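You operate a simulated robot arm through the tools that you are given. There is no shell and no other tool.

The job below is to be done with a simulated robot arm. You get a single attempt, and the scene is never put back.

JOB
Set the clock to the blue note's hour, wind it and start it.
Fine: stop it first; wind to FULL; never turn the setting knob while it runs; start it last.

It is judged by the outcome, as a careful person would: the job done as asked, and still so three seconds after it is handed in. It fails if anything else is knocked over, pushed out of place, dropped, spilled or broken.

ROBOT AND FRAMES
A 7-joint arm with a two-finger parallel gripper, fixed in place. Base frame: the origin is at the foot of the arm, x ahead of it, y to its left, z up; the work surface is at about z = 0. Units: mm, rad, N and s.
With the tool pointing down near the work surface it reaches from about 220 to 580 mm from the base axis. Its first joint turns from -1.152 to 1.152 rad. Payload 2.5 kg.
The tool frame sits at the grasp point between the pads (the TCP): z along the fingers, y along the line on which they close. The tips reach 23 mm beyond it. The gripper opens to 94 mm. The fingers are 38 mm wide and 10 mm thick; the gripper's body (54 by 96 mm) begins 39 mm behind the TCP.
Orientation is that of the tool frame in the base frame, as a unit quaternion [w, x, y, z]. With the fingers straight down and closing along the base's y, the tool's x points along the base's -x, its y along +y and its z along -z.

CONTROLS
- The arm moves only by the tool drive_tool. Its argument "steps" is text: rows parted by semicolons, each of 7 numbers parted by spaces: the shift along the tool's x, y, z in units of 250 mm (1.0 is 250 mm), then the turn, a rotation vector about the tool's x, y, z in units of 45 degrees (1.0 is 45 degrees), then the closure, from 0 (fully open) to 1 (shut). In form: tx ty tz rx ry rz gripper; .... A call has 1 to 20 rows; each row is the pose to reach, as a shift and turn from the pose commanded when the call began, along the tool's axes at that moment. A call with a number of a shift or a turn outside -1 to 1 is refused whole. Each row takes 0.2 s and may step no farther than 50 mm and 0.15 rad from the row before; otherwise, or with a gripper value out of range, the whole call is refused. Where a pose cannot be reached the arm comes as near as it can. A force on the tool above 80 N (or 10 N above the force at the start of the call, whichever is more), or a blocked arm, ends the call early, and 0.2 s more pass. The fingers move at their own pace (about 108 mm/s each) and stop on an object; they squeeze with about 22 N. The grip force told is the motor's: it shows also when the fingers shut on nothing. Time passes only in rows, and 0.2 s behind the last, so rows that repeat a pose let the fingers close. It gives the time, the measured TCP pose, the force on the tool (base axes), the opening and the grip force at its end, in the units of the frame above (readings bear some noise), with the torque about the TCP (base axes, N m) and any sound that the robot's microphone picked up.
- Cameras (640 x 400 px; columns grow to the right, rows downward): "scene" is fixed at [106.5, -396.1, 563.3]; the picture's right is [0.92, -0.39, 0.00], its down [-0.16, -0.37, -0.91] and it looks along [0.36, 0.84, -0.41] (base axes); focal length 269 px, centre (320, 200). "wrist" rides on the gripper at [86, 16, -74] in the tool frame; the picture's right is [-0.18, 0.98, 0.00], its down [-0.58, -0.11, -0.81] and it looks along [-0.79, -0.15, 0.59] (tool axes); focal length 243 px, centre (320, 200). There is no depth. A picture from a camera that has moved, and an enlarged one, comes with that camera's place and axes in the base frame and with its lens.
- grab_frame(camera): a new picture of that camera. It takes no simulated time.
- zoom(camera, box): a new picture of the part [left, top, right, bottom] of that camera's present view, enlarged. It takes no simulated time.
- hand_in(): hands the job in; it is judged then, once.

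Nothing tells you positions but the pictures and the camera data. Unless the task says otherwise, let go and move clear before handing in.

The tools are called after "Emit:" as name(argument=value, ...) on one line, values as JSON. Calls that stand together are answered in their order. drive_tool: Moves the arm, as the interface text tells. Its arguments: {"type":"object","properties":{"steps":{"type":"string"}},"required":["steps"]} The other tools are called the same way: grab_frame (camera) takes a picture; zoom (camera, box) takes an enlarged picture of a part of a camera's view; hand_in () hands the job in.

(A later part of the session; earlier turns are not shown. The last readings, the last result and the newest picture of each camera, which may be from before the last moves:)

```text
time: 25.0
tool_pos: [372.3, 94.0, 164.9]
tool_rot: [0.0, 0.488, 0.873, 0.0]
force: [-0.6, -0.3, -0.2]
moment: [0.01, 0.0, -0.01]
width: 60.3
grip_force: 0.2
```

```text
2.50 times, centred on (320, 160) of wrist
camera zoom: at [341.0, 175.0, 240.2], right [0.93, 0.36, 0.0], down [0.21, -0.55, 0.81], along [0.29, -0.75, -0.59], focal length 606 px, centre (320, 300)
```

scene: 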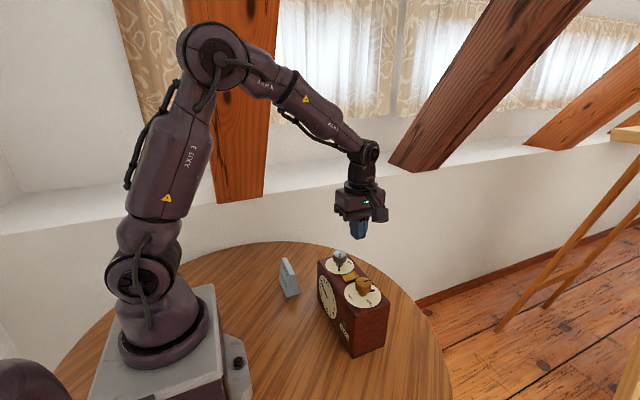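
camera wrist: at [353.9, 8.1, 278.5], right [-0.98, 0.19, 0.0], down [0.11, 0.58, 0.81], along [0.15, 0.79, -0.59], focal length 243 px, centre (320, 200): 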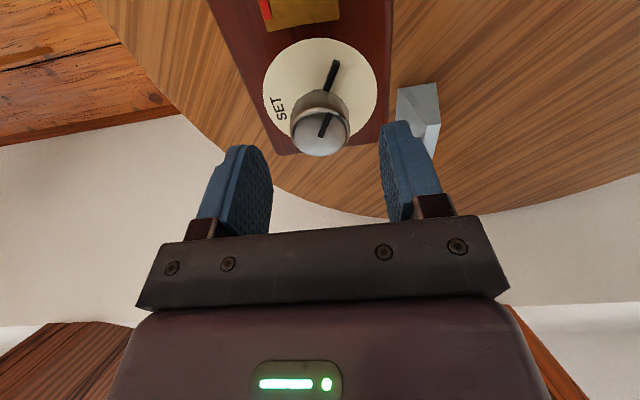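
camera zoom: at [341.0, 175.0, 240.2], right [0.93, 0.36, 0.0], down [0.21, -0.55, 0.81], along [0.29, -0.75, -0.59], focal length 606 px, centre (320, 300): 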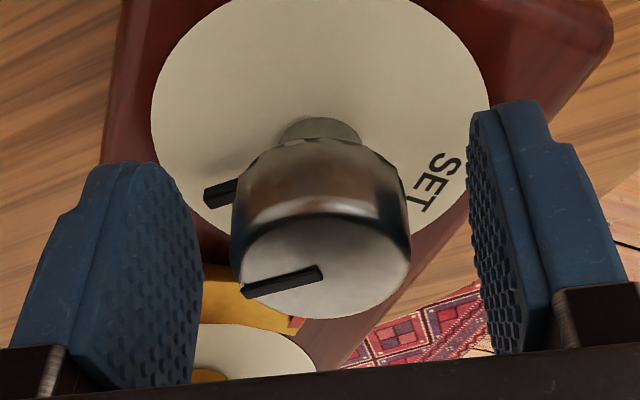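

Centred within half a millimetre. The pointer bar lies beneath one finger, so I'll raise 3 mm for clearance before gripping.

Emit:
drive_tool(steps="0 0 -0.012 0 0 0 0.45;0 0 -0.012 0 0 0 0.55;0 0 -0.012 0 0 0 0.62;0 0 -0.012 0 0 0 0.7;0 0 -0.012 0 0 0 0.9;0 0 -0.012 0 0 0 0.9")

Emit:
drive_tool(steps="0 0 0 0 0 -0.13 0.9;0 0 0 0 0 -0.26 0.9;0 0 0 0 0 -0.39 0.9;0 0 0 0 0 -0.52 0.9;0 0 0 0 0 -0.65 0.9;0 0 0 0 0 -0.65 0.9")

Emit:
zoom(camera="scene", box=[310, 230, 390, 345])

Emit:
zoom(camera="wrist", box=[240, 80, 400, 240])

```text
time: 26.4
tool_pos: [372.2, 95.0, 169.0]
tool_rot: [0.0, 0.488, 0.873, 0.0]
force: [4.4, 4.4, 0.5]
moment: [-0.18, 0.06, -0.01]
width: 33.8
grip_force: 22.3
```

```text
time: 27.8
tool_pos: [371.3, 94.4, 168.1]
tool_rot: [0.001, 0.251, 0.968, -0.001]
force: [-4.8, -0.6, 13.2]
moment: [0.14, -0.02, 0.04]
width: 33.6
grip_force: 21.7
```

```text
3.48 times, centred on (350, 288) of scene
camera zoom: at [106.4, -396.1, 563.3], right [0.92, -0.39, 0.0], down [-0.16, -0.37, -0.91], along [0.36, 0.84, -0.41], focal length 936 px, centre (216, -104)
```

zoom: 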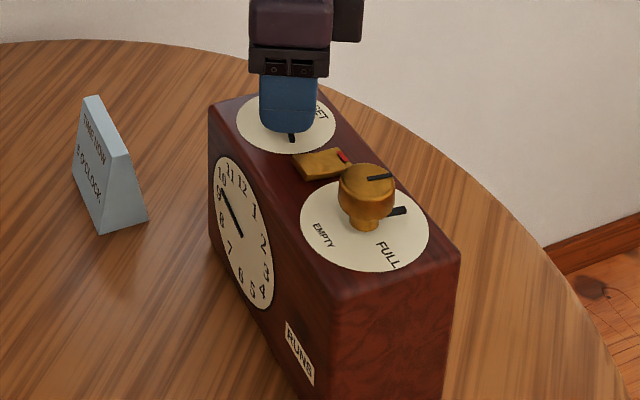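

```text
2.50 times, centred on (320, 160) of wrist
camera zoom: at [304.9, 150.0, 243.5], right [0.64, 0.77, 0.0], down [0.46, -0.38, 0.81], along [0.62, -0.52, -0.59], focal length 606 px, centre (320, 300)
```

zoom: 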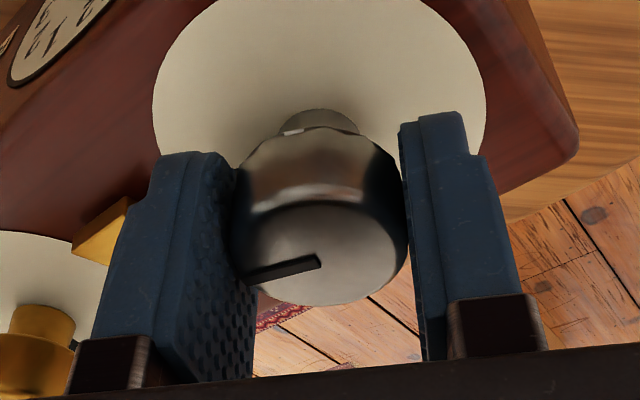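

No slip; the hand is at about 9½. Continuing counterclockwise.

Emit:
drive_tool(steps="0 0 0 0 0 -0.13 0.9;0 0 0 0 0 -0.26 0.9;0 0 0 0 0 -0.39 0.9;0 0 0 0 0 -0.52 0.9;0 0 0 0 0 -0.65 0.9;0 0 0 0 0 -0.8 0.9;0 0 0 0 0 -0.95 0.9;0 0 0 0 0 -0.95 0.9")

Emit:
zoom(camera="scene", box=[310, 230, 390, 345])

Emit:
zoom(camera="wrist", box=[240, 80, 400, 240])

```text
time: 29.6
tool_pos: [370.9, 95.9, 168.4]
tool_rot: [0.0, -0.12, 0.993, 0.001]
force: [4.0, 4.8, 0.8]
moment: [-0.17, -0.4, 0.01]
width: 34.0
grip_force: 22.0
```

```text
3.48 times, centred on (350, 288) of scene
camera zoom: at [106.5, -396.0, 563.3], right [0.92, -0.39, 0.0], down [-0.16, -0.37, -0.91], along [0.36, 0.84, -0.41], focal length 936 px, centre (216, -104)
```

zoom: 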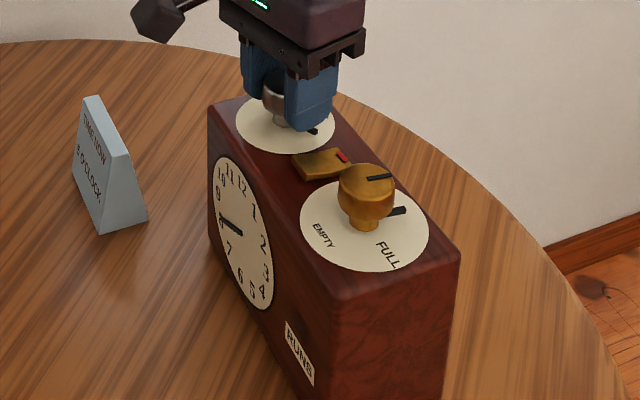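

```text
2.50 times, centred on (320, 160) of wrist
camera zoom: at [284.3, 89.6, 243.3], right [-0.05, 1.0, 0.0], down [0.59, 0.03, 0.81], along [0.8, 0.04, -0.59], focal length 606 px, centre (320, 300)
```

zoom: 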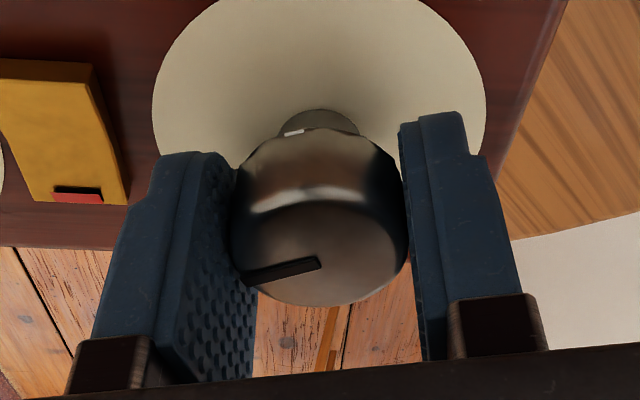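

The hand is at about 8 now with no slip. Continuing counterclockwise.

Emit:
drive_tool(steps="0 0 0 0 0 -0.13 0.9;0 0 0 0 0 -0.26 0.9;0 0 0 0 0 -0.39 0.9;0 0 0 0 0 -0.52 0.9;0 0 0 0 0 -0.65 0.9;0 0 0 0 0 -0.8 0.9;0 0 0 0 0 -0.95 0.9;0 0 0 0 0 -0.95 0.9")

Emit:
zoom(camera="scene", box=[310, 230, 390, 345])

Emit:
zoom(camera="scene", box=[310, 265, 345, 325])

Emit:
zoom(camera="wrist", box=[240, 80, 400, 240])

```text
time: 31.4
tool_pos: [371.3, 95.8, 167.4]
tool_rot: [0.0, -0.473, 0.881, 0.0]
force: [-10.5, 9.3, 13.3]
moment: [-0.07, 0.46, 0.0]
width: 33.8
grip_force: 22.3
```

```text
3.48 times, centred on (350, 288) of scene
camera zoom: at [106.4, -396.1, 563.3], right [0.92, -0.39, 0.0], down [-0.16, -0.37, -0.91], along [0.36, 0.84, -0.41], focal length 936 px, centre (216, -104)
```

zoom: 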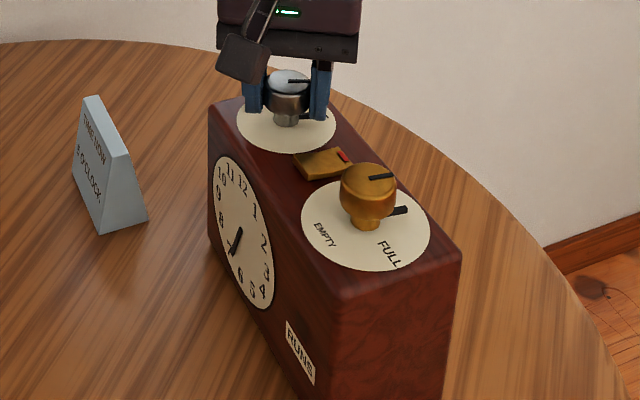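

```text
6.67 times, centred on (328, 295) of scene
camera zoom: at [106.4, -396.1, 563.3], right [0.92, -0.39, 0.0], down [-0.16, -0.37, -0.91], along [0.36, 0.84, -0.41], focal length 1793 px, centre (270, -433)
```

zoom: 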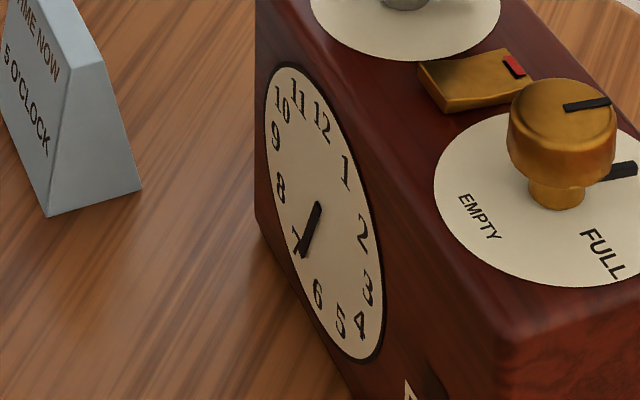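

```text
2.50 times, centred on (320, 160) of wrist
camera zoom: at [311.3, 31.7, 242.7], right [-0.72, 0.7, 0.0], down [0.41, 0.42, 0.81], along [0.56, 0.58, -0.59], focal length 606 px, centre (320, 300)
```

zoom: 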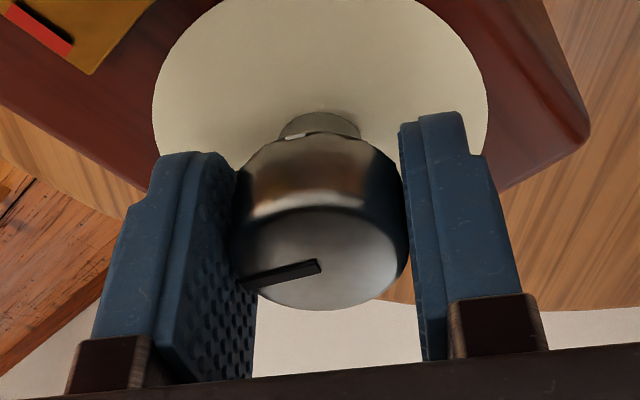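

The hand is at about 6.7 h (200°); it needs about 50° more. I'll relieve a small side load (1 mm along the closing axis) and turn 40° more, then fine-tune.

Emit:
drive_tool(steps="0 0.004 0 0 0 0 0.9;0 0.004 0 0 0 -0.13 0.9;0 0.004 0 0 0 -0.26 0.9;0 0.004 0 0 0 -0.39 0.9;0 0.004 0 0 0 -0.52 0.9;0 0.004 0 0 0 -0.65 0.9;0 0.004 0 0 0 -0.78 0.9;0 0.004 0 0 0 -0.88 0.9;0 0.004 0 0 0 -0.88 0.9")

Emit:
zoom(camera="scene", box=[310, 230, 390, 345])

Emit:
zoom(camera="scene", box=[310, 275, 345, 325])

Emit:
zoom(camera="wrist", box=[240, 80, 400, 240])

```text
time: 33.4
tool_pos: [371.1, 95.7, 167.7]
tool_rot: [0.0, 0.743, -0.669, 0.0]
force: [-1.4, 4.4, 0.8]
moment: [0.42, -0.2, 0.01]
width: 33.5
grip_force: 22.5
```

```text
3.48 times, centred on (350, 288) of scene
camera zoom: at [106.5, -396.0, 563.3], right [0.92, -0.39, 0.0], down [-0.16, -0.37, -0.91], along [0.36, 0.84, -0.41], focal length 936 px, centre (216, -104)
```

zoom: 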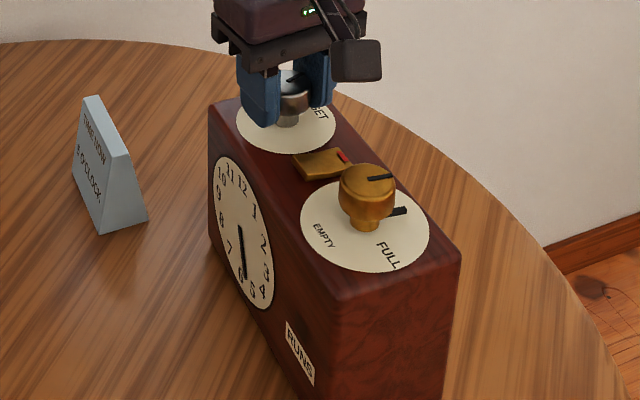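

```text
8.00 times, centred on (328, 300) of scene
camera zoom: at [106.5, -396.0, 563.3], right [0.92, -0.39, 0.0], down [-0.16, -0.37, -0.91], along [0.36, 0.84, -0.41], focal length 2152 px, centre (260, -600)
```

zoom: 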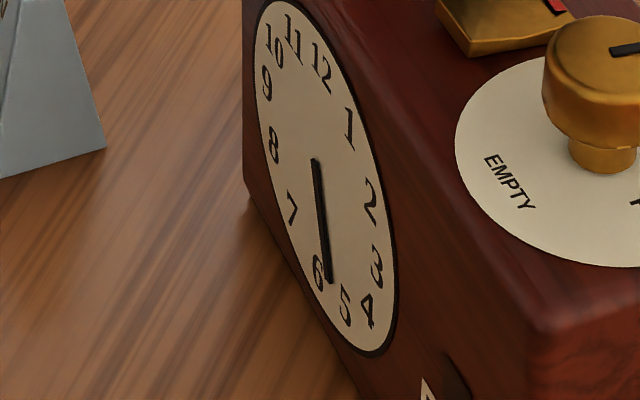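

```text
2.50 times, centred on (320, 160) of wrist
camera zoom: at [364.3, 6.7, 242.9], right [-1.0, 0.08, 0.0], down [0.05, 0.59, 0.81], along [0.06, 0.8, -0.59], focal length 606 px, centre (320, 300)
```

zoom: 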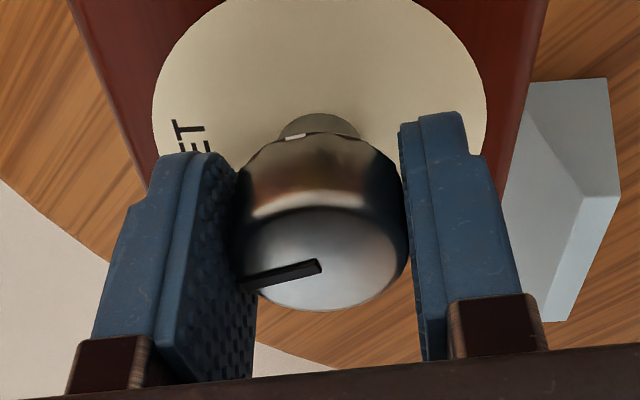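

The hand is at about 162°; 5 o'clock is 150°. I'll turn about 12° further.

Emit:
drive_tool(steps="0 0 0 0 0 -0.1 0.9;0 0 0 0 0 -0.2 0.9;0 0 0 0 0 -0.27 0.9;0 0 0 0 0 -0.27 0.9")

Emit:
zoom(camera="scene", box=[312, 270, 344, 320])

Emit:
zoom(camera="wrist", box=[240, 80, 400, 240])

```text
time: 34.4
tool_pos: [370.4, 95.9, 168.4]
tool_rot: [-0.001, 0.81, -0.587, 0.0]
force: [0.7, 2.7, 0.4]
moment: [0.43, -0.06, -0.02]
width: 33.6
grip_force: 21.6
```

```text
8.00 times, centred on (328, 295) of scene
camera zoom: at [106.5, -396.0, 563.3], right [0.92, -0.39, 0.0], down [-0.16, -0.37, -0.91], along [0.36, 0.84, -0.41], focal length 2152 px, centre (256, -560)
```

zoom: 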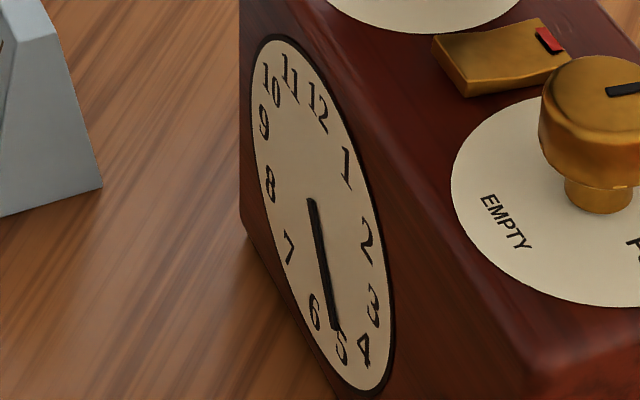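

```text
2.50 times, centred on (320, 160) of wrist
camera zoom: at [383.0, 7.0, 243.0], right [-0.99, -0.13, 0.0], down [-0.08, 0.59, 0.81], along [-0.11, 0.8, -0.59], focal length 606 px, centre (320, 300)
```

zoom: 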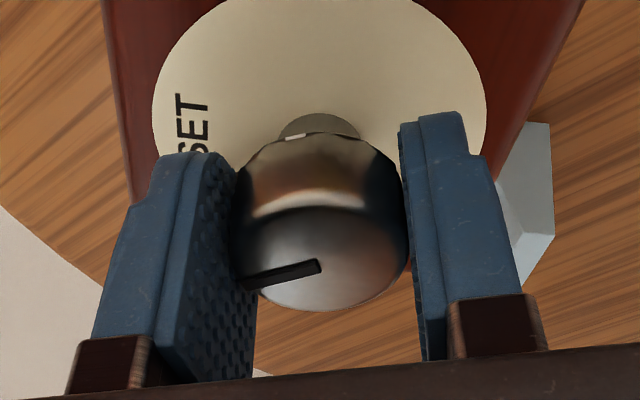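

The hand reads about 150° – 5 o'clock. I release the SET knob, lift clear, and move over the gold winding knob at about (371, -14.5).

Emit:
drive_tool(steps="0 0 0 0 0 0 0.6;0 0 0 0 0 0 0.5;0 0 0 0 0 0 0.45;0 0 -0.06 0 0 0 0.45;0 0 -0.16 0 0 0 0.4;0.1 0.034 -0.16 0 0 0 0.36;0.2 0.068 -0.16 0 0 0 0.36;0.3 0.1 -0.16 0 0 0 0.36;0.411 0.137 -0.14 0 0 0 0.36;0.411 0.137 -0.14 0 0 0 0.36;0.411 0.137 -0.14 0 0 0 0.36")

Emit:
grab_frame(camera="wrist")

Emit:
zoom(camera="wrist", box=[260, 60, 380, 200])

Emit:
zoom(camera="scene", box=[310, 220, 390, 345])

Emit:
zoom(camera="scene", box=[312, 270, 344, 320])

```text
time: 36.8
tool_pos: [369.0, -11.9, 204.0]
tool_rot: [0.0, 0.81, -0.587, 0.0]
force: [0.3, 0.4, -0.4]
moment: [0.0, 0.02, 0.01]
width: 60.4
grip_force: 0.2
```

```text
taken
camera wrist: at [381.3, -99.9, 278.3], right [-0.99, -0.13, 0.0], down [-0.08, 0.59, 0.81], along [-0.11, 0.8, -0.59], focal length 243 px, centre (320, 200)
```

wrist: 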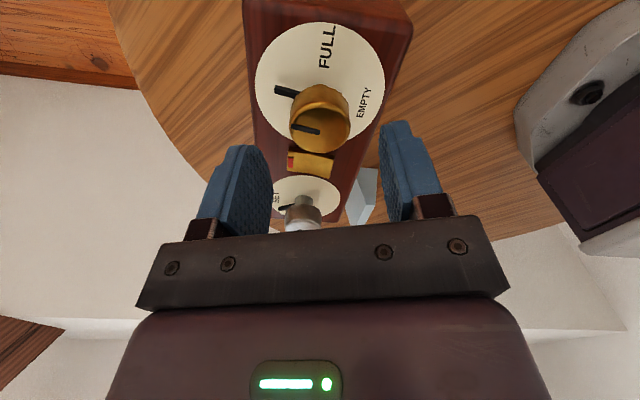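

```text
2.86 times, centred on (320, 130) of wrist
camera zoom: at [381.3, -99.9, 278.3], right [-0.99, -0.13, 0.0], down [-0.08, 0.59, 0.81], along [-0.11, 0.8, -0.59], focal length 693 px, centre (320, 400)
```

zoom: 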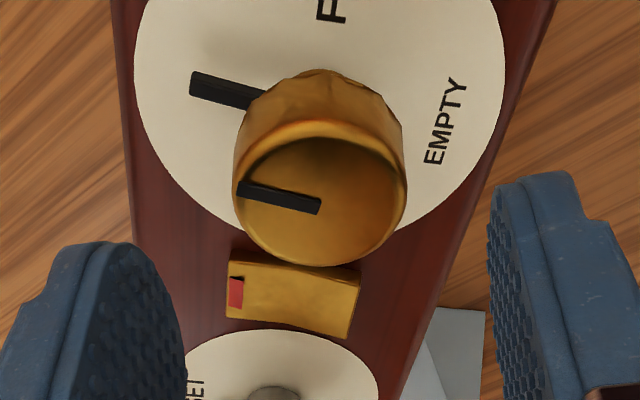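

```text
3.20 times, centred on (350, 282) of scene
camera zoom: at [106.4, -396.1, 563.3], right [0.92, -0.39, 0.0], down [-0.16, -0.37, -0.91], along [0.36, 0.84, -0.41], focal length 861 px, centre (224, -64)
```

zoom: 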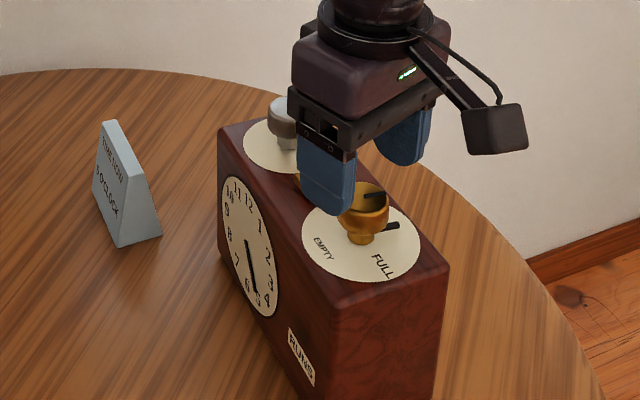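

```text
8.00 times, centred on (328, 295) of scene
camera zoom: at [106.4, -396.1, 563.3], right [0.92, -0.39, 0.0], down [-0.16, -0.37, -0.91], along [0.36, 0.84, -0.41], focal length 2152 px, centre (256, -560)
```

zoom: 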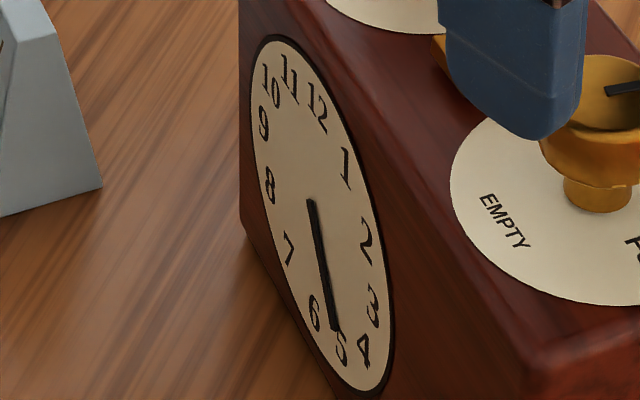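

The hand stays at 5. The gold knob is about 3 mm toward +tool-x from the gripper axis; I correct this and come down around it, open.

Emit:
drive_tool(steps="0.012 0.002 0 0 0 0 0.36;0.012 0.002 0.05 0 0 0 0.36;0.012 0.002 0.1 0 0 0 0.36;0.012 0.002 0.144 0 0 0 0.36;0.012 0.002 0.144 0 0 0 0.36;0.012 0.002 0.144 0 0 0 0.36")

Emit:
zoom(camera="wrist", box=[240, 80, 400, 240])

Emit:
zoom(camera="scene", box=[335, 255, 395, 315])

```text
time: 38.2
tool_pos: [370.2, -17.4, 166.8]
tool_rot: [0.0, 0.81, -0.587, 0.0]
force: [0.3, -0.4, 0.1]
moment: [0.0, 0.0, 0.0]
width: 60.2
grip_force: 0.0
```

```text
2.50 times, centred on (320, 160) of wrist
camera zoom: at [382.0, -104.8, 241.1], right [-0.99, -0.13, 0.0], down [-0.08, 0.59, 0.81], along [-0.11, 0.8, -0.59], focal length 606 px, centre (320, 300)
```

zoom: 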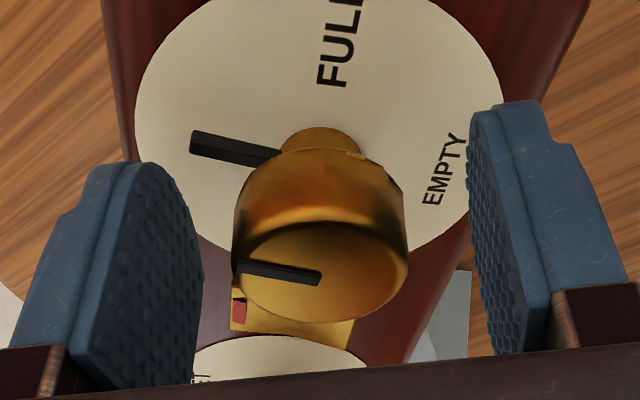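

```text
6.67 times, centred on (365, 285) of scene
camera zoom: at [106.5, -396.1, 563.3], right [0.92, -0.39, 0.0], down [-0.16, -0.37, -0.91], along [0.36, 0.84, -0.41], focal length 1793 px, centre (20, -367)
```

zoom: 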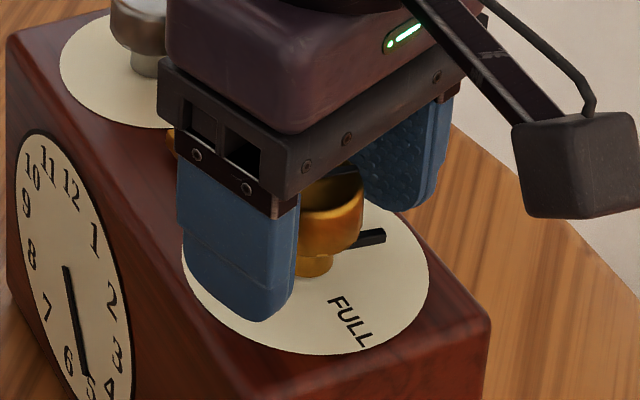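

The gold knob is centred. I'll close on it and turn clockwise (toward FULL) 29° to begin.

Emit:
drive_tool(steps="0 0 0 0 0 0 0.45;0 0 0 0 0 0 0.55;0 0 0 0 0 0 0.62;0 0 0 0 0 0 0.7;0 0 0 0 0 0 0.9;0 0 0 0 0 0 0.9")

Emit:
drive_tool(steps="0 0 0 0 0 0.13 0.9;0 0 0 0 0 0.26 0.9;0 0 0 0 0 0.39 0.9;0 0 0 0 0 0.52 0.9;0 0 0 0 0 0.65 0.9;0 0 0 0 0 0.65 0.9")

Emit:
zoom(camera="wrist", box=[240, 80, 400, 240])

Emit:
zoom(camera="scene", box=[310, 230, 390, 345])

```text
time: 39.6
tool_pos: [371.5, -17.4, 166.7]
tool_rot: [-0.001, 0.809, -0.588, 0.0]
force: [4.9, 1.5, -1.1]
moment: [0.01, -0.07, -0.02]
width: 33.0
grip_force: 21.8
```

```text
time: 41.0
tool_pos: [371.3, -15.9, 167.0]
tool_rot: [0.0, -0.634, 0.773, 0.001]
force: [-1.1, -1.1, -0.2]
moment: [-0.37, 0.03, 0.04]
width: 33.1
grip_force: 22.0
```

```text
2.50 times, centred on (320, 160) of wrist
camera zoom: at [338.9, -99.0, 242.1], right [-0.93, 0.37, 0.0], down [0.22, 0.55, 0.81], along [0.3, 0.75, -0.59], focal length 606 px, centre (320, 300)
```

zoom: 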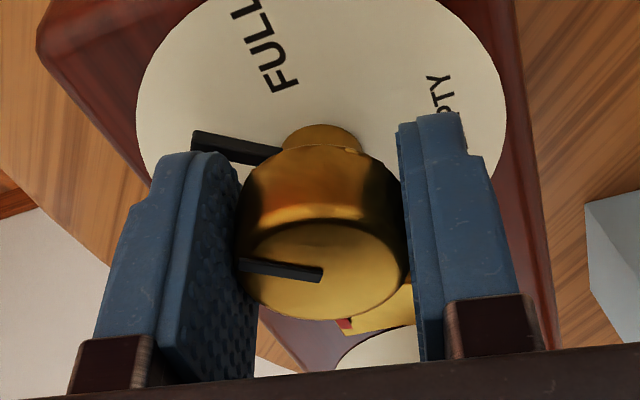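

```text
3.48 times, centred on (350, 288) of scene
camera zoom: at [106.5, -396.1, 563.3], right [0.92, -0.39, 0.0], down [-0.16, -0.37, -0.91], along [0.36, 0.84, -0.41], focal length 936 px, centre (216, -104)
```

zoom: 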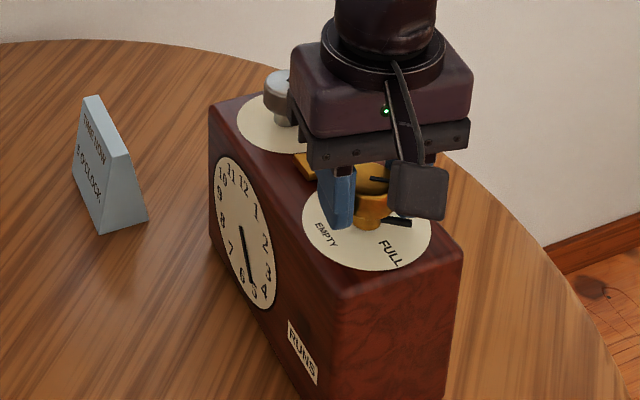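

Winding works, no slip. Another 29° clockwise, slowly.

Emit:
drive_tool(steps="0 0 0 0 0 0.11 0.9;0 0 0 0 0 0.22 0.9;0 0 0 0 0 0.33 0.9;0 0 0 0 0 0.44 0.9;0 0 0 0 0 0.55 0.9;0 0 0 0 0 0.65 0.9;0 0 0 0 0 0.65 0.9")

Emit:
zoom(camera="wrist", box=[240, 80, 400, 240])

Emit:
zoom(camera="scene", box=[310, 230, 390, 345])

```text
time: 42.6
tool_pos: [371.4, -16.3, 168.6]
tool_rot: [0.002, -0.419, 0.908, -0.001]
force: [-1.5, -8.7, 1.0]
moment: [0.34, -0.38, -0.02]
width: 33.2
grip_force: 21.7
```

```text
2.50 times, centred on (320, 160) of wrist
camera zoom: at [303.0, -71.3, 243.1], right [-0.63, 0.78, 0.0], down [0.46, 0.37, 0.81], along [0.63, 0.51, -0.59], focal length 606 px, centre (320, 300)
```

zoom: 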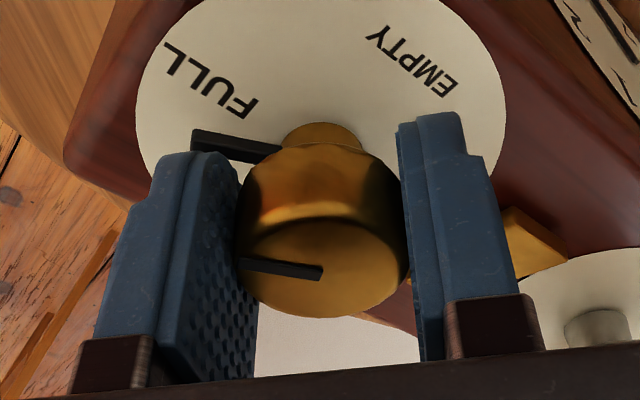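

```text
3.48 times, centred on (350, 288) of scene
camera zoom: at [106.4, -396.1, 563.3], right [0.92, -0.39, 0.0], down [-0.16, -0.37, -0.91], along [0.36, 0.84, -0.41], focal length 936 px, centre (216, -104)
```

zoom: 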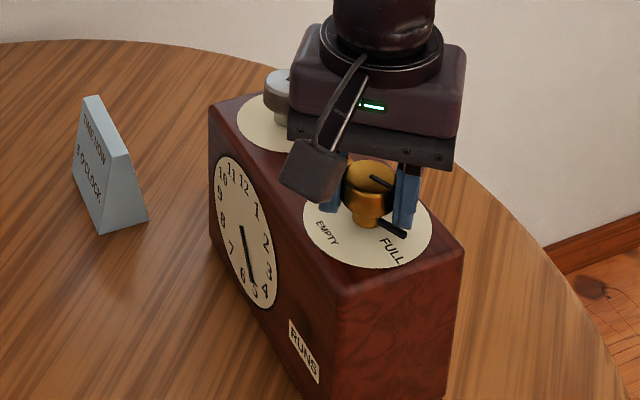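

The pointer is getting near FULL, perhaps 30° short. I go 20° more at a slower pace.

Emit:
drive_tool(steps="0 0 0 0 0 0.09 0.9;0 0 0 0 0 0.18 0.9;0 0 0 0 0 0.27 0.9;0 0 0 0 0 0.36 0.9;0 0 0 0 0 0.44 0.9;0 0 0 0 0 0.44 0.9")

Emit:
zoom(camera="wrist", box=[240, 80, 400, 240])

Emit:
zoom(camera="scene", box=[330, 250, 390, 320])

```text
time: 44.0
tool_pos: [369.7, -15.4, 168.2]
tool_rot: [0.0, -0.257, 0.966, 0.001]
force: [-2.2, -5.3, 0.3]
moment: [-0.31, -0.11, 0.01]
width: 33.1
grip_force: 22.0
```

```text
2.50 times, centred on (320, 160) of wrist
camera zoom: at [287.6, -44.7, 243.0], right [-0.33, 0.94, 0.0], down [0.56, 0.19, 0.81], along [0.76, 0.27, -0.59], focal length 606 px, centre (320, 300)
```

zoom: 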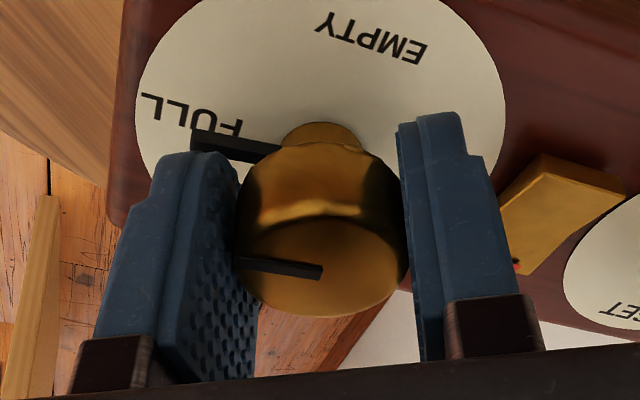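

```text
5.71 times, centred on (360, 285) of scene
camera zoom: at [106.5, -396.0, 563.3], right [0.92, -0.39, 0.0], down [-0.16, -0.37, -0.91], along [0.36, 0.84, -0.41], focal length 1537 px, centre (91, -286)
```

zoom: 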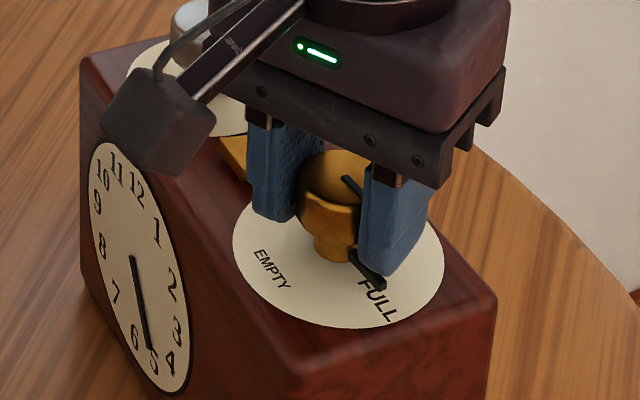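

The pointer is at about 75°, FULL at about 85–90°. I'll advance 9° in small steps and watch the torque.

Emit:
drive_tool(steps="0 0 0 0 0 0.04 0.9;0 0 0 0 0 0.08 0.9;0 0 0 0 0 0.12 0.9;0 0 0 0 0 0.16 0.9;0 0 0 0 0 0.2 0.9")

Emit:
zoom(camera="wrist", box=[240, 80, 400, 240])

Emit:
zoom(camera="scene", box=[330, 250, 390, 320])

```text
time: 45.2
tool_pos: [370.5, -16.0, 168.3]
tool_rot: [0.001, -0.18, 0.984, 0.0]
force: [0.4, 3.0, 1.0]
moment: [-0.01, -0.1, -0.01]
width: 32.7
grip_force: 21.9
```

```text
2.50 times, centred on (320, 160) of wrist
camera zoom: at [284.0, -31.9, 243.0], right [-0.18, 0.98, 0.0], down [0.58, 0.1, 0.81], along [0.79, 0.14, -0.59], focal length 606 px, centre (320, 300)
```

zoom: 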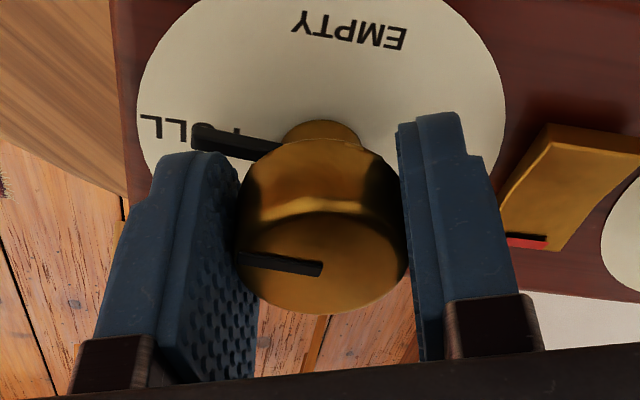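

```text
5.71 times, centred on (360, 285) of scene
camera zoom: at [106.5, -396.1, 563.3], right [0.92, -0.39, 0.0], down [-0.16, -0.37, -0.91], along [0.36, 0.84, -0.41], focal length 1537 px, centre (91, -286)
```

zoom: 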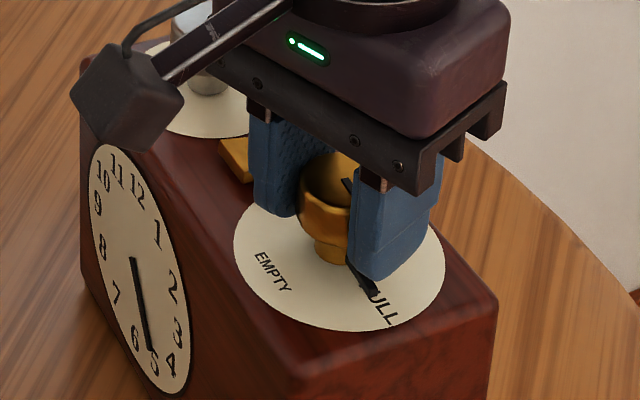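

The pointer now lies on the FULL label with still little torque. I'll nudge on in 2° increments to feel for the stop.

Emit:
drive_tool(steps="0 0 0 0 0 0.04 0.9;0 0 0 0 0 0.08 0.9")

Emit:
zoom(camera="wrist", box=[240, 80, 400, 240])

Emit:
zoom(camera="scene", box=[330, 250, 390, 320])

```text
time: 45.8
tool_pos: [368.8, -16.1, 168.2]
tool_rot: [0.0, -0.148, 0.989, 0.0]
force: [-4.8, -1.1, -0.3]
moment: [0.17, 0.1, 0.04]
width: 33.0
grip_force: 22.3
```

```text
2.50 times, centred on (320, 160) of wrist
camera zoom: at [282.8, -26.4, 243.0], right [-0.11, 0.99, 0.0], down [0.59, 0.07, 0.81], along [0.8, 0.09, -0.59], focal length 606 px, centre (320, 300)
```

zoom: 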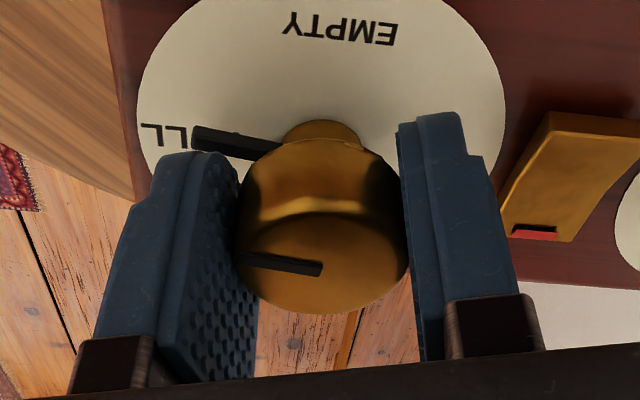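

```text
5.71 times, centred on (360, 285) of scene
camera zoom: at [106.5, -396.1, 563.3], right [0.92, -0.39, 0.0], down [-0.16, -0.37, -0.91], along [0.36, 0.84, -0.41], focal length 1537 px, centre (91, -286)
```

zoom: 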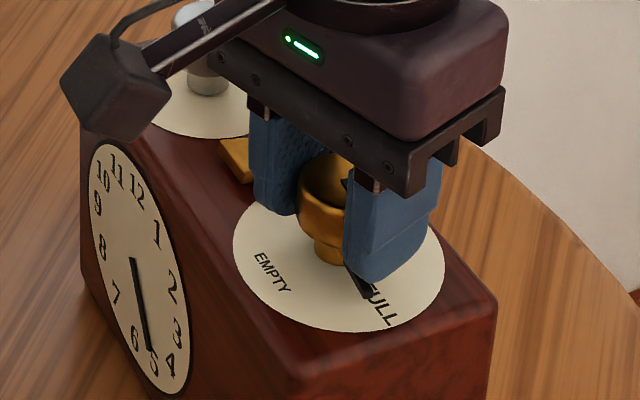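

Still free, with the pointer now on the FULL mark (about 90°). I'll release, lift clear, and check the pointer against the label.

Emit:
drive_tool(steps="0 0 0 0 0 0 0.6;0 0 0 0 0 0 0.5;0 0 0 0 0 0 0.5;0 0 -0.06 0 0 0 0.5;0 0 -0.16 0 0 0 0.5;0.1 0 -0.3 0 0 0 0.6;0.25 0 -0.35 0 0 0 0.7;0.4 0 -0.3 0 0 0 0.8;0.4 0 -0.3 0 0 0 0.8")

Emit:
grab_frame(camera="wrist")

Emit:
zoom(camera="scene", box=[340, 260, 390, 310])

Emit:
zoom(camera="scene", box=[310, 230, 390, 345])

```text
time: 47.8
tool_pos: [277.0, -46.6, 243.4]
tool_rot: [0.0, -0.15, 0.989, -0.001]
force: [-0.2, 0.4, -0.8]
moment: [-0.03, 0.02, 0.02]
width: 18.6
grip_force: 0.2
```

```text
taken
camera wrist: at [188.7, -58.2, 318.0], right [-0.11, 0.99, 0.0], down [0.59, 0.07, 0.81], along [0.8, 0.09, -0.59], focal length 243 px, centre (320, 200)
```

wrist: 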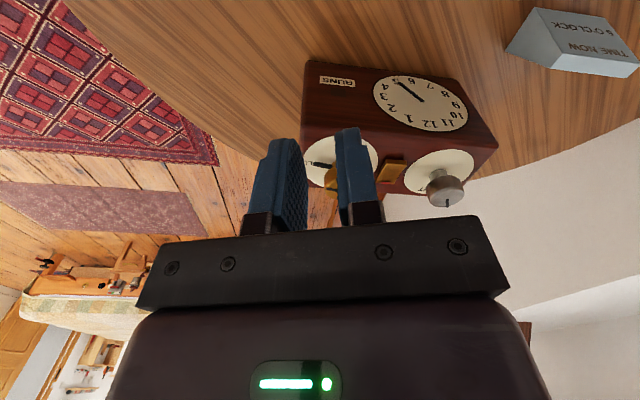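

```text
8.00 times, centred on (365, 285) of scene
camera zoom: at [106.4, -396.1, 563.3], right [0.92, -0.39, 0.0], down [-0.16, -0.37, -0.91], along [0.36, 0.84, -0.41], focal length 2152 px, centre (-40, -480)
```

zoom: 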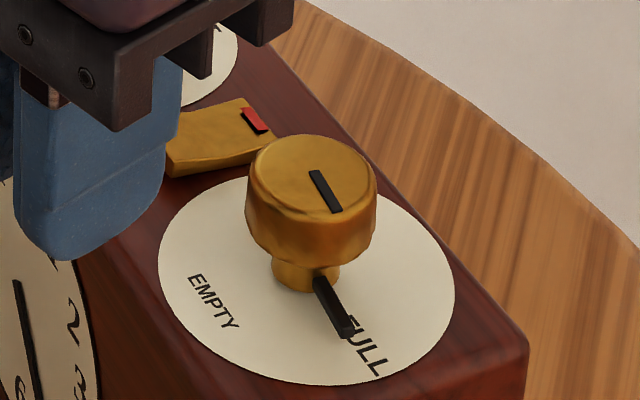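

```text
3.48 times, centred on (350, 288) of scene
camera zoom: at [106.4, -396.1, 563.3], right [0.92, -0.39, 0.0], down [-0.16, -0.37, -0.91], along [0.36, 0.84, -0.41], focal length 936 px, centre (216, -104)
```

zoom: 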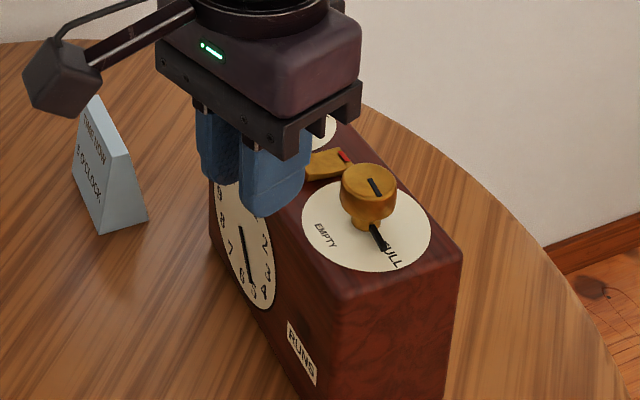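

The pointer bar lies across the F of FULL, maybe a few degrees past the label's middle. I'll zoom tightly to measure it.

Emit:
zoom(camera="scene", box=[352, 274, 380, 308])

Emit:
zoom(camera="scene", box=[345, 265, 385, 312])

Emit:
zoom(camera="wrist", box=[370, 60, 480, 140])

Emit:
zoom(camera="wrist", box=[290, 120, 390, 220])

```text
11.76 times, centred on (366, 291) of scene
camera zoom: at [106.4, -396.1, 563.3], right [0.92, -0.39, 0.0], down [-0.16, -0.37, -0.91], along [0.36, 0.84, -0.41], focal length 3165 px, centre (-221, -871)
```

zoom: 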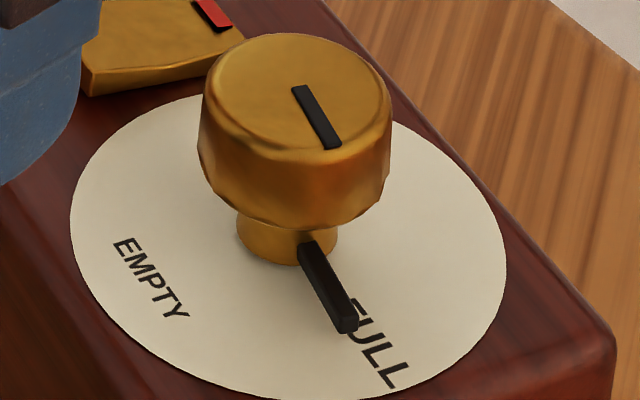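

```text
8.51 times, centred on (365, 288) of scene
camera zoom: at [106.4, -396.1, 563.3], right [0.92, -0.39, 0.0], down [-0.16, -0.37, -0.91], along [0.36, 0.84, -0.41], focal length 2289 px, centre (-63, -553)
```

zoom: 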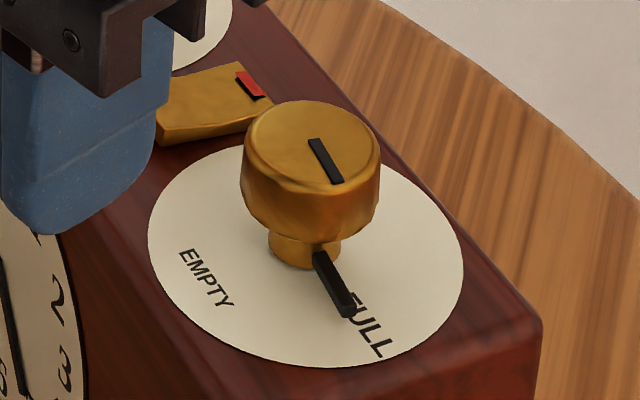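

```text
5.00 times, centred on (425, 100) of wrist
camera zoom: at [188.7, -58.2, 318.0], right [-0.11, 0.99, 0.0], down [0.59, 0.07, 0.81], along [0.8, 0.09, -0.59], focal length 1213 px, centre (-205, 700)
```

zoom: 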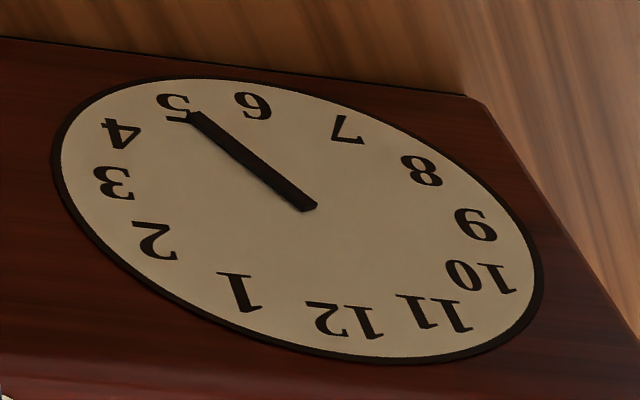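

```text
4.00 times, centred on (340, 170) of wrist
camera zoom: at [188.7, -58.2, 318.0], right [-0.11, 0.99, 0.0], down [0.59, 0.07, 0.81], along [0.8, 0.09, -0.59], focal length 970 px, centre (240, 320)
```

zoom: 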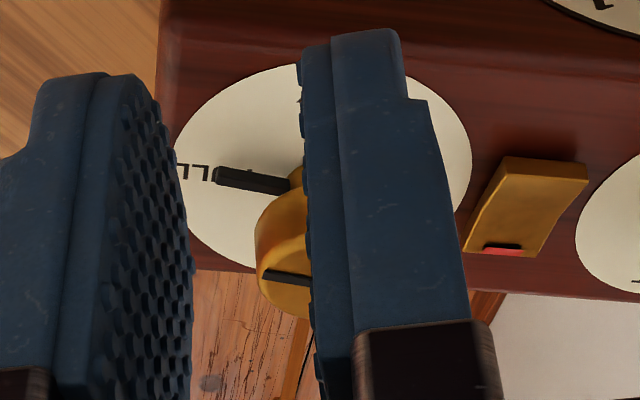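

The hand is right at 5, but the wind pointer measures about 100° while the FULL label's middle is near 88–90°. I'll go back above the gold knob to check that from a second view and then trim it.

Emit:
drive_tool(steps="-0.1 0 -0.05 0 0 0 0.6;-0.25 0 -0.05 0 0 0 0.36;-0.4 0 0 0 0 0 0.36;-0.4 0 0.1 0 0 0 0.36;-0.4 0 0.14 0 0 0 0.36;-0.4 0 0.14 0 0 0 0.36")

Emit:
zoom(camera="wrist", box=[250, 50, 390, 190])

Emit:
zoom(camera="scene", box=[310, 230, 390, 345])

```text
time: 49.2
tool_pos: [369.0, -16.2, 206.5]
tool_rot: [0.0, -0.15, 0.989, 0.0]
force: [0.2, 0.1, -0.8]
moment: [0.01, 0.03, -0.02]
width: 60.3
grip_force: 0.0
```

```text
2.86 times, centred on (320, 120) of wrist
camera zoom: at [282.6, -26.3, 281.8], right [-0.11, 0.99, 0.0], down [0.59, 0.07, 0.81], along [0.8, 0.09, -0.59], focal length 693 px, centre (320, 429)
```

zoom: 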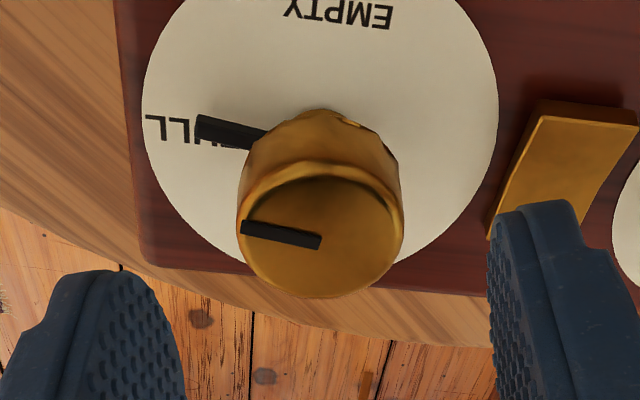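

```text
3.48 times, centred on (350, 288) of scene
camera zoom: at [106.5, -396.1, 563.3], right [0.92, -0.39, 0.0], down [-0.16, -0.37, -0.91], along [0.36, 0.84, -0.41], focal length 936 px, centre (216, -104)
```

zoom: 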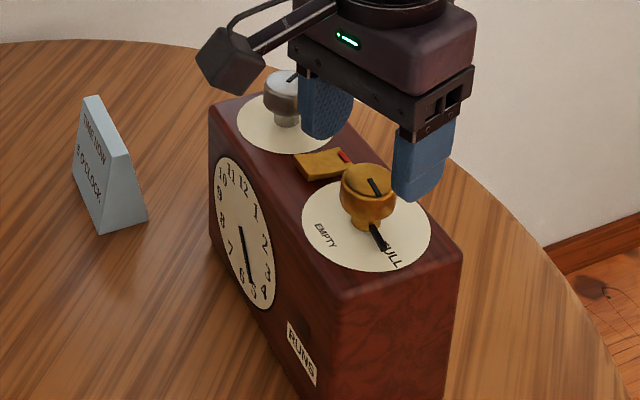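

Both views put the pointer some 7–10° beyond FULL's middle. I'll grip the gold knob again (it is well centred) and turn it back about 6.5°.

Emit:
drive_tool(steps="0 0 0.06 0 0 0 0.36;0 0 0.12 0 0 0 0.36;0 0 0.156 0 0 0 0.36;0 0 0.156 0 0 0 0.45;0 0 0.156 0 0 0 0.55;0 0 0.156 0 0 0 0.62;0 0 0.156 0 0 0 0.7;0 0 0.156 0 0 0 0.9;0 0 0.156 0 0 0 0.9")

Emit:
drive_tool(steps="0 0 0 0 0 -0.05 0.9;0 0 0 0 0 -0.1 0.9;0 0 0 0 0 -0.145 0.9;0 0 0 0 0 -0.145 0.9")

Emit:
zoom(camera="wrist", box=[240, 80, 400, 240])

Emit:
zoom(camera="scene", box=[352, 274, 380, 308])

```text
time: 51.2
tool_pos: [370.3, -14.3, 168.0]
tool_rot: [0.001, -0.15, 0.989, 0.0]
force: [-2.4, 5.5, 0.1]
moment: [0.02, 0.04, 0.01]
width: 33.0
grip_force: 22.4
```

```text
time: 52.2
tool_pos: [369.9, -15.8, 168.8]
tool_rot: [-0.001, -0.206, 0.979, 0.0]
force: [-1.6, 3.5, -0.4]
moment: [0.0, -0.03, 0.02]
width: 33.1
grip_force: 21.7
```

```text
2.50 times, centred on (320, 160) of wrist
camera zoom: at [284.8, -36.8, 242.9], right [-0.23, 0.97, 0.0], down [0.58, 0.13, 0.81], along [0.78, 0.18, -0.59], focal length 606 px, centre (320, 300)
```

zoom: 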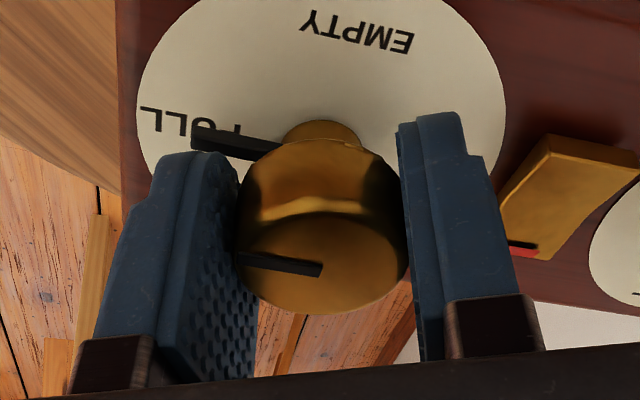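

```text
11.76 times, centred on (366, 291) of scene
camera zoom: at [106.5, -396.1, 563.3], right [0.92, -0.39, 0.0], down [-0.16, -0.37, -0.91], along [0.36, 0.84, -0.41], focal length 3165 px, centre (-221, -871)
```

zoom: 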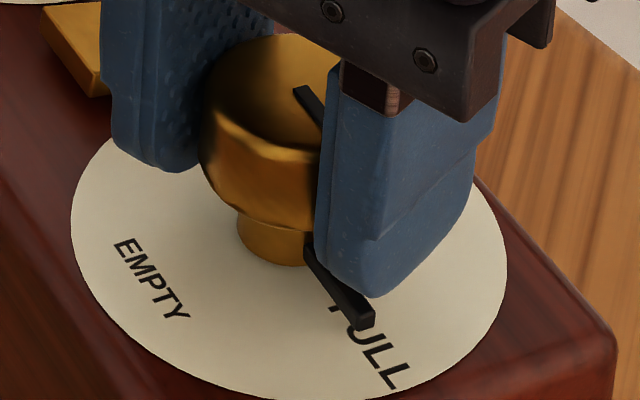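

The pointer is now about 92° with the label at about 88°. I trim 2.5° more, then release and lift.

Emit:
drive_tool(steps="0 0 0 0 0 -0.03 0.9;0 0 0 0 0 -0.06 0.9;0 0 0 0 0 -0.06 0.9;0 0 0 0 0 -0.06 0.6;0 0 0 0 0 -0.06 0.5;0 0 0 0 0 -0.06 0.5;0 0 -0.06 0 0 -0.06 0.5;0 0 -0.16 0 0 -0.06 0.5;0 0 -0.3 0 0 -0.06 0.7;0.1 0 -0.3 0 0 -0.06 1;0.2 0 -0.3 0 0 -0.06 1;0.3 0 -0.3 0 0 -0.06 1;0.3 0 -0.3 0 0 -0.06 1")

Emit:
zoom(camera="scene", box=[352, 274, 380, 308])

Emit:
zoom(camera="scene", box=[310, 230, 390, 345])

Emit:
grab_frame(camera="wrist")

```text
time: 55.0
tool_pos: [302.0, -45.7, 241.7]
tool_rot: [0.0, -0.228, 0.974, 0.0]
force: [0.0, -0.3, 0.9]
moment: [-0.02, 0.02, 0.01]
width: 0.0
grip_force: 22.2
```

```text
11.76 times, centred on (366, 291) of scene
camera zoom: at [106.4, -396.1, 563.3], right [0.92, -0.39, 0.0], down [-0.16, -0.37, -0.91], along [0.36, 0.84, -0.41], focal length 3165 px, centre (-221, -871)
```

zoom: 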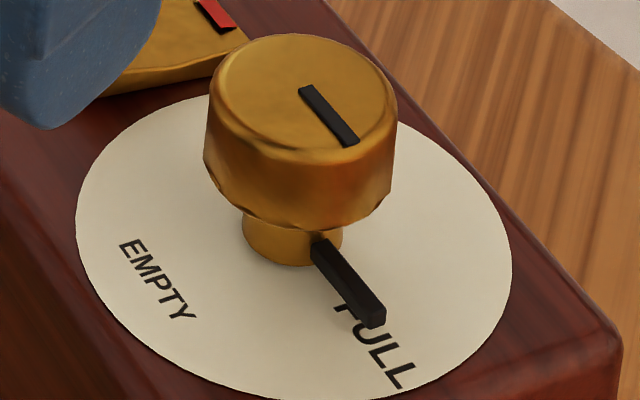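

```text
3.48 times, centred on (350, 288) of scene
camera zoom: at [106.4, -396.1, 563.3], right [0.92, -0.39, 0.0], down [-0.16, -0.37, -0.91], along [0.36, 0.84, -0.41], focal length 936 px, centre (216, -104)
```

zoom: 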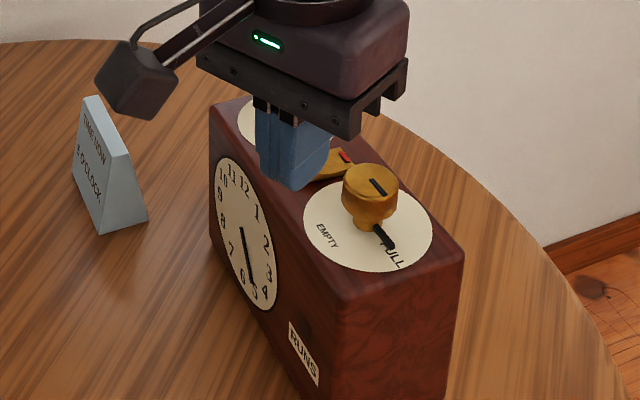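

```text
taken
camera wrist: at [217.5, -70.0, 317.2], right [-0.27, 0.96, 0.0], down [0.57, 0.16, 0.81], along [0.78, 0.22, -0.59], focal length 243 px, centre (320, 200)
```

wrist: 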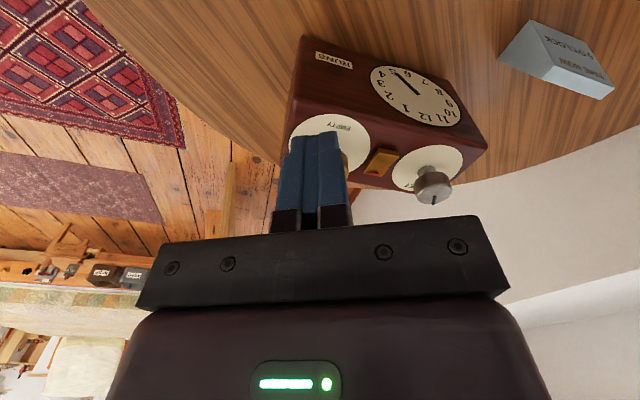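

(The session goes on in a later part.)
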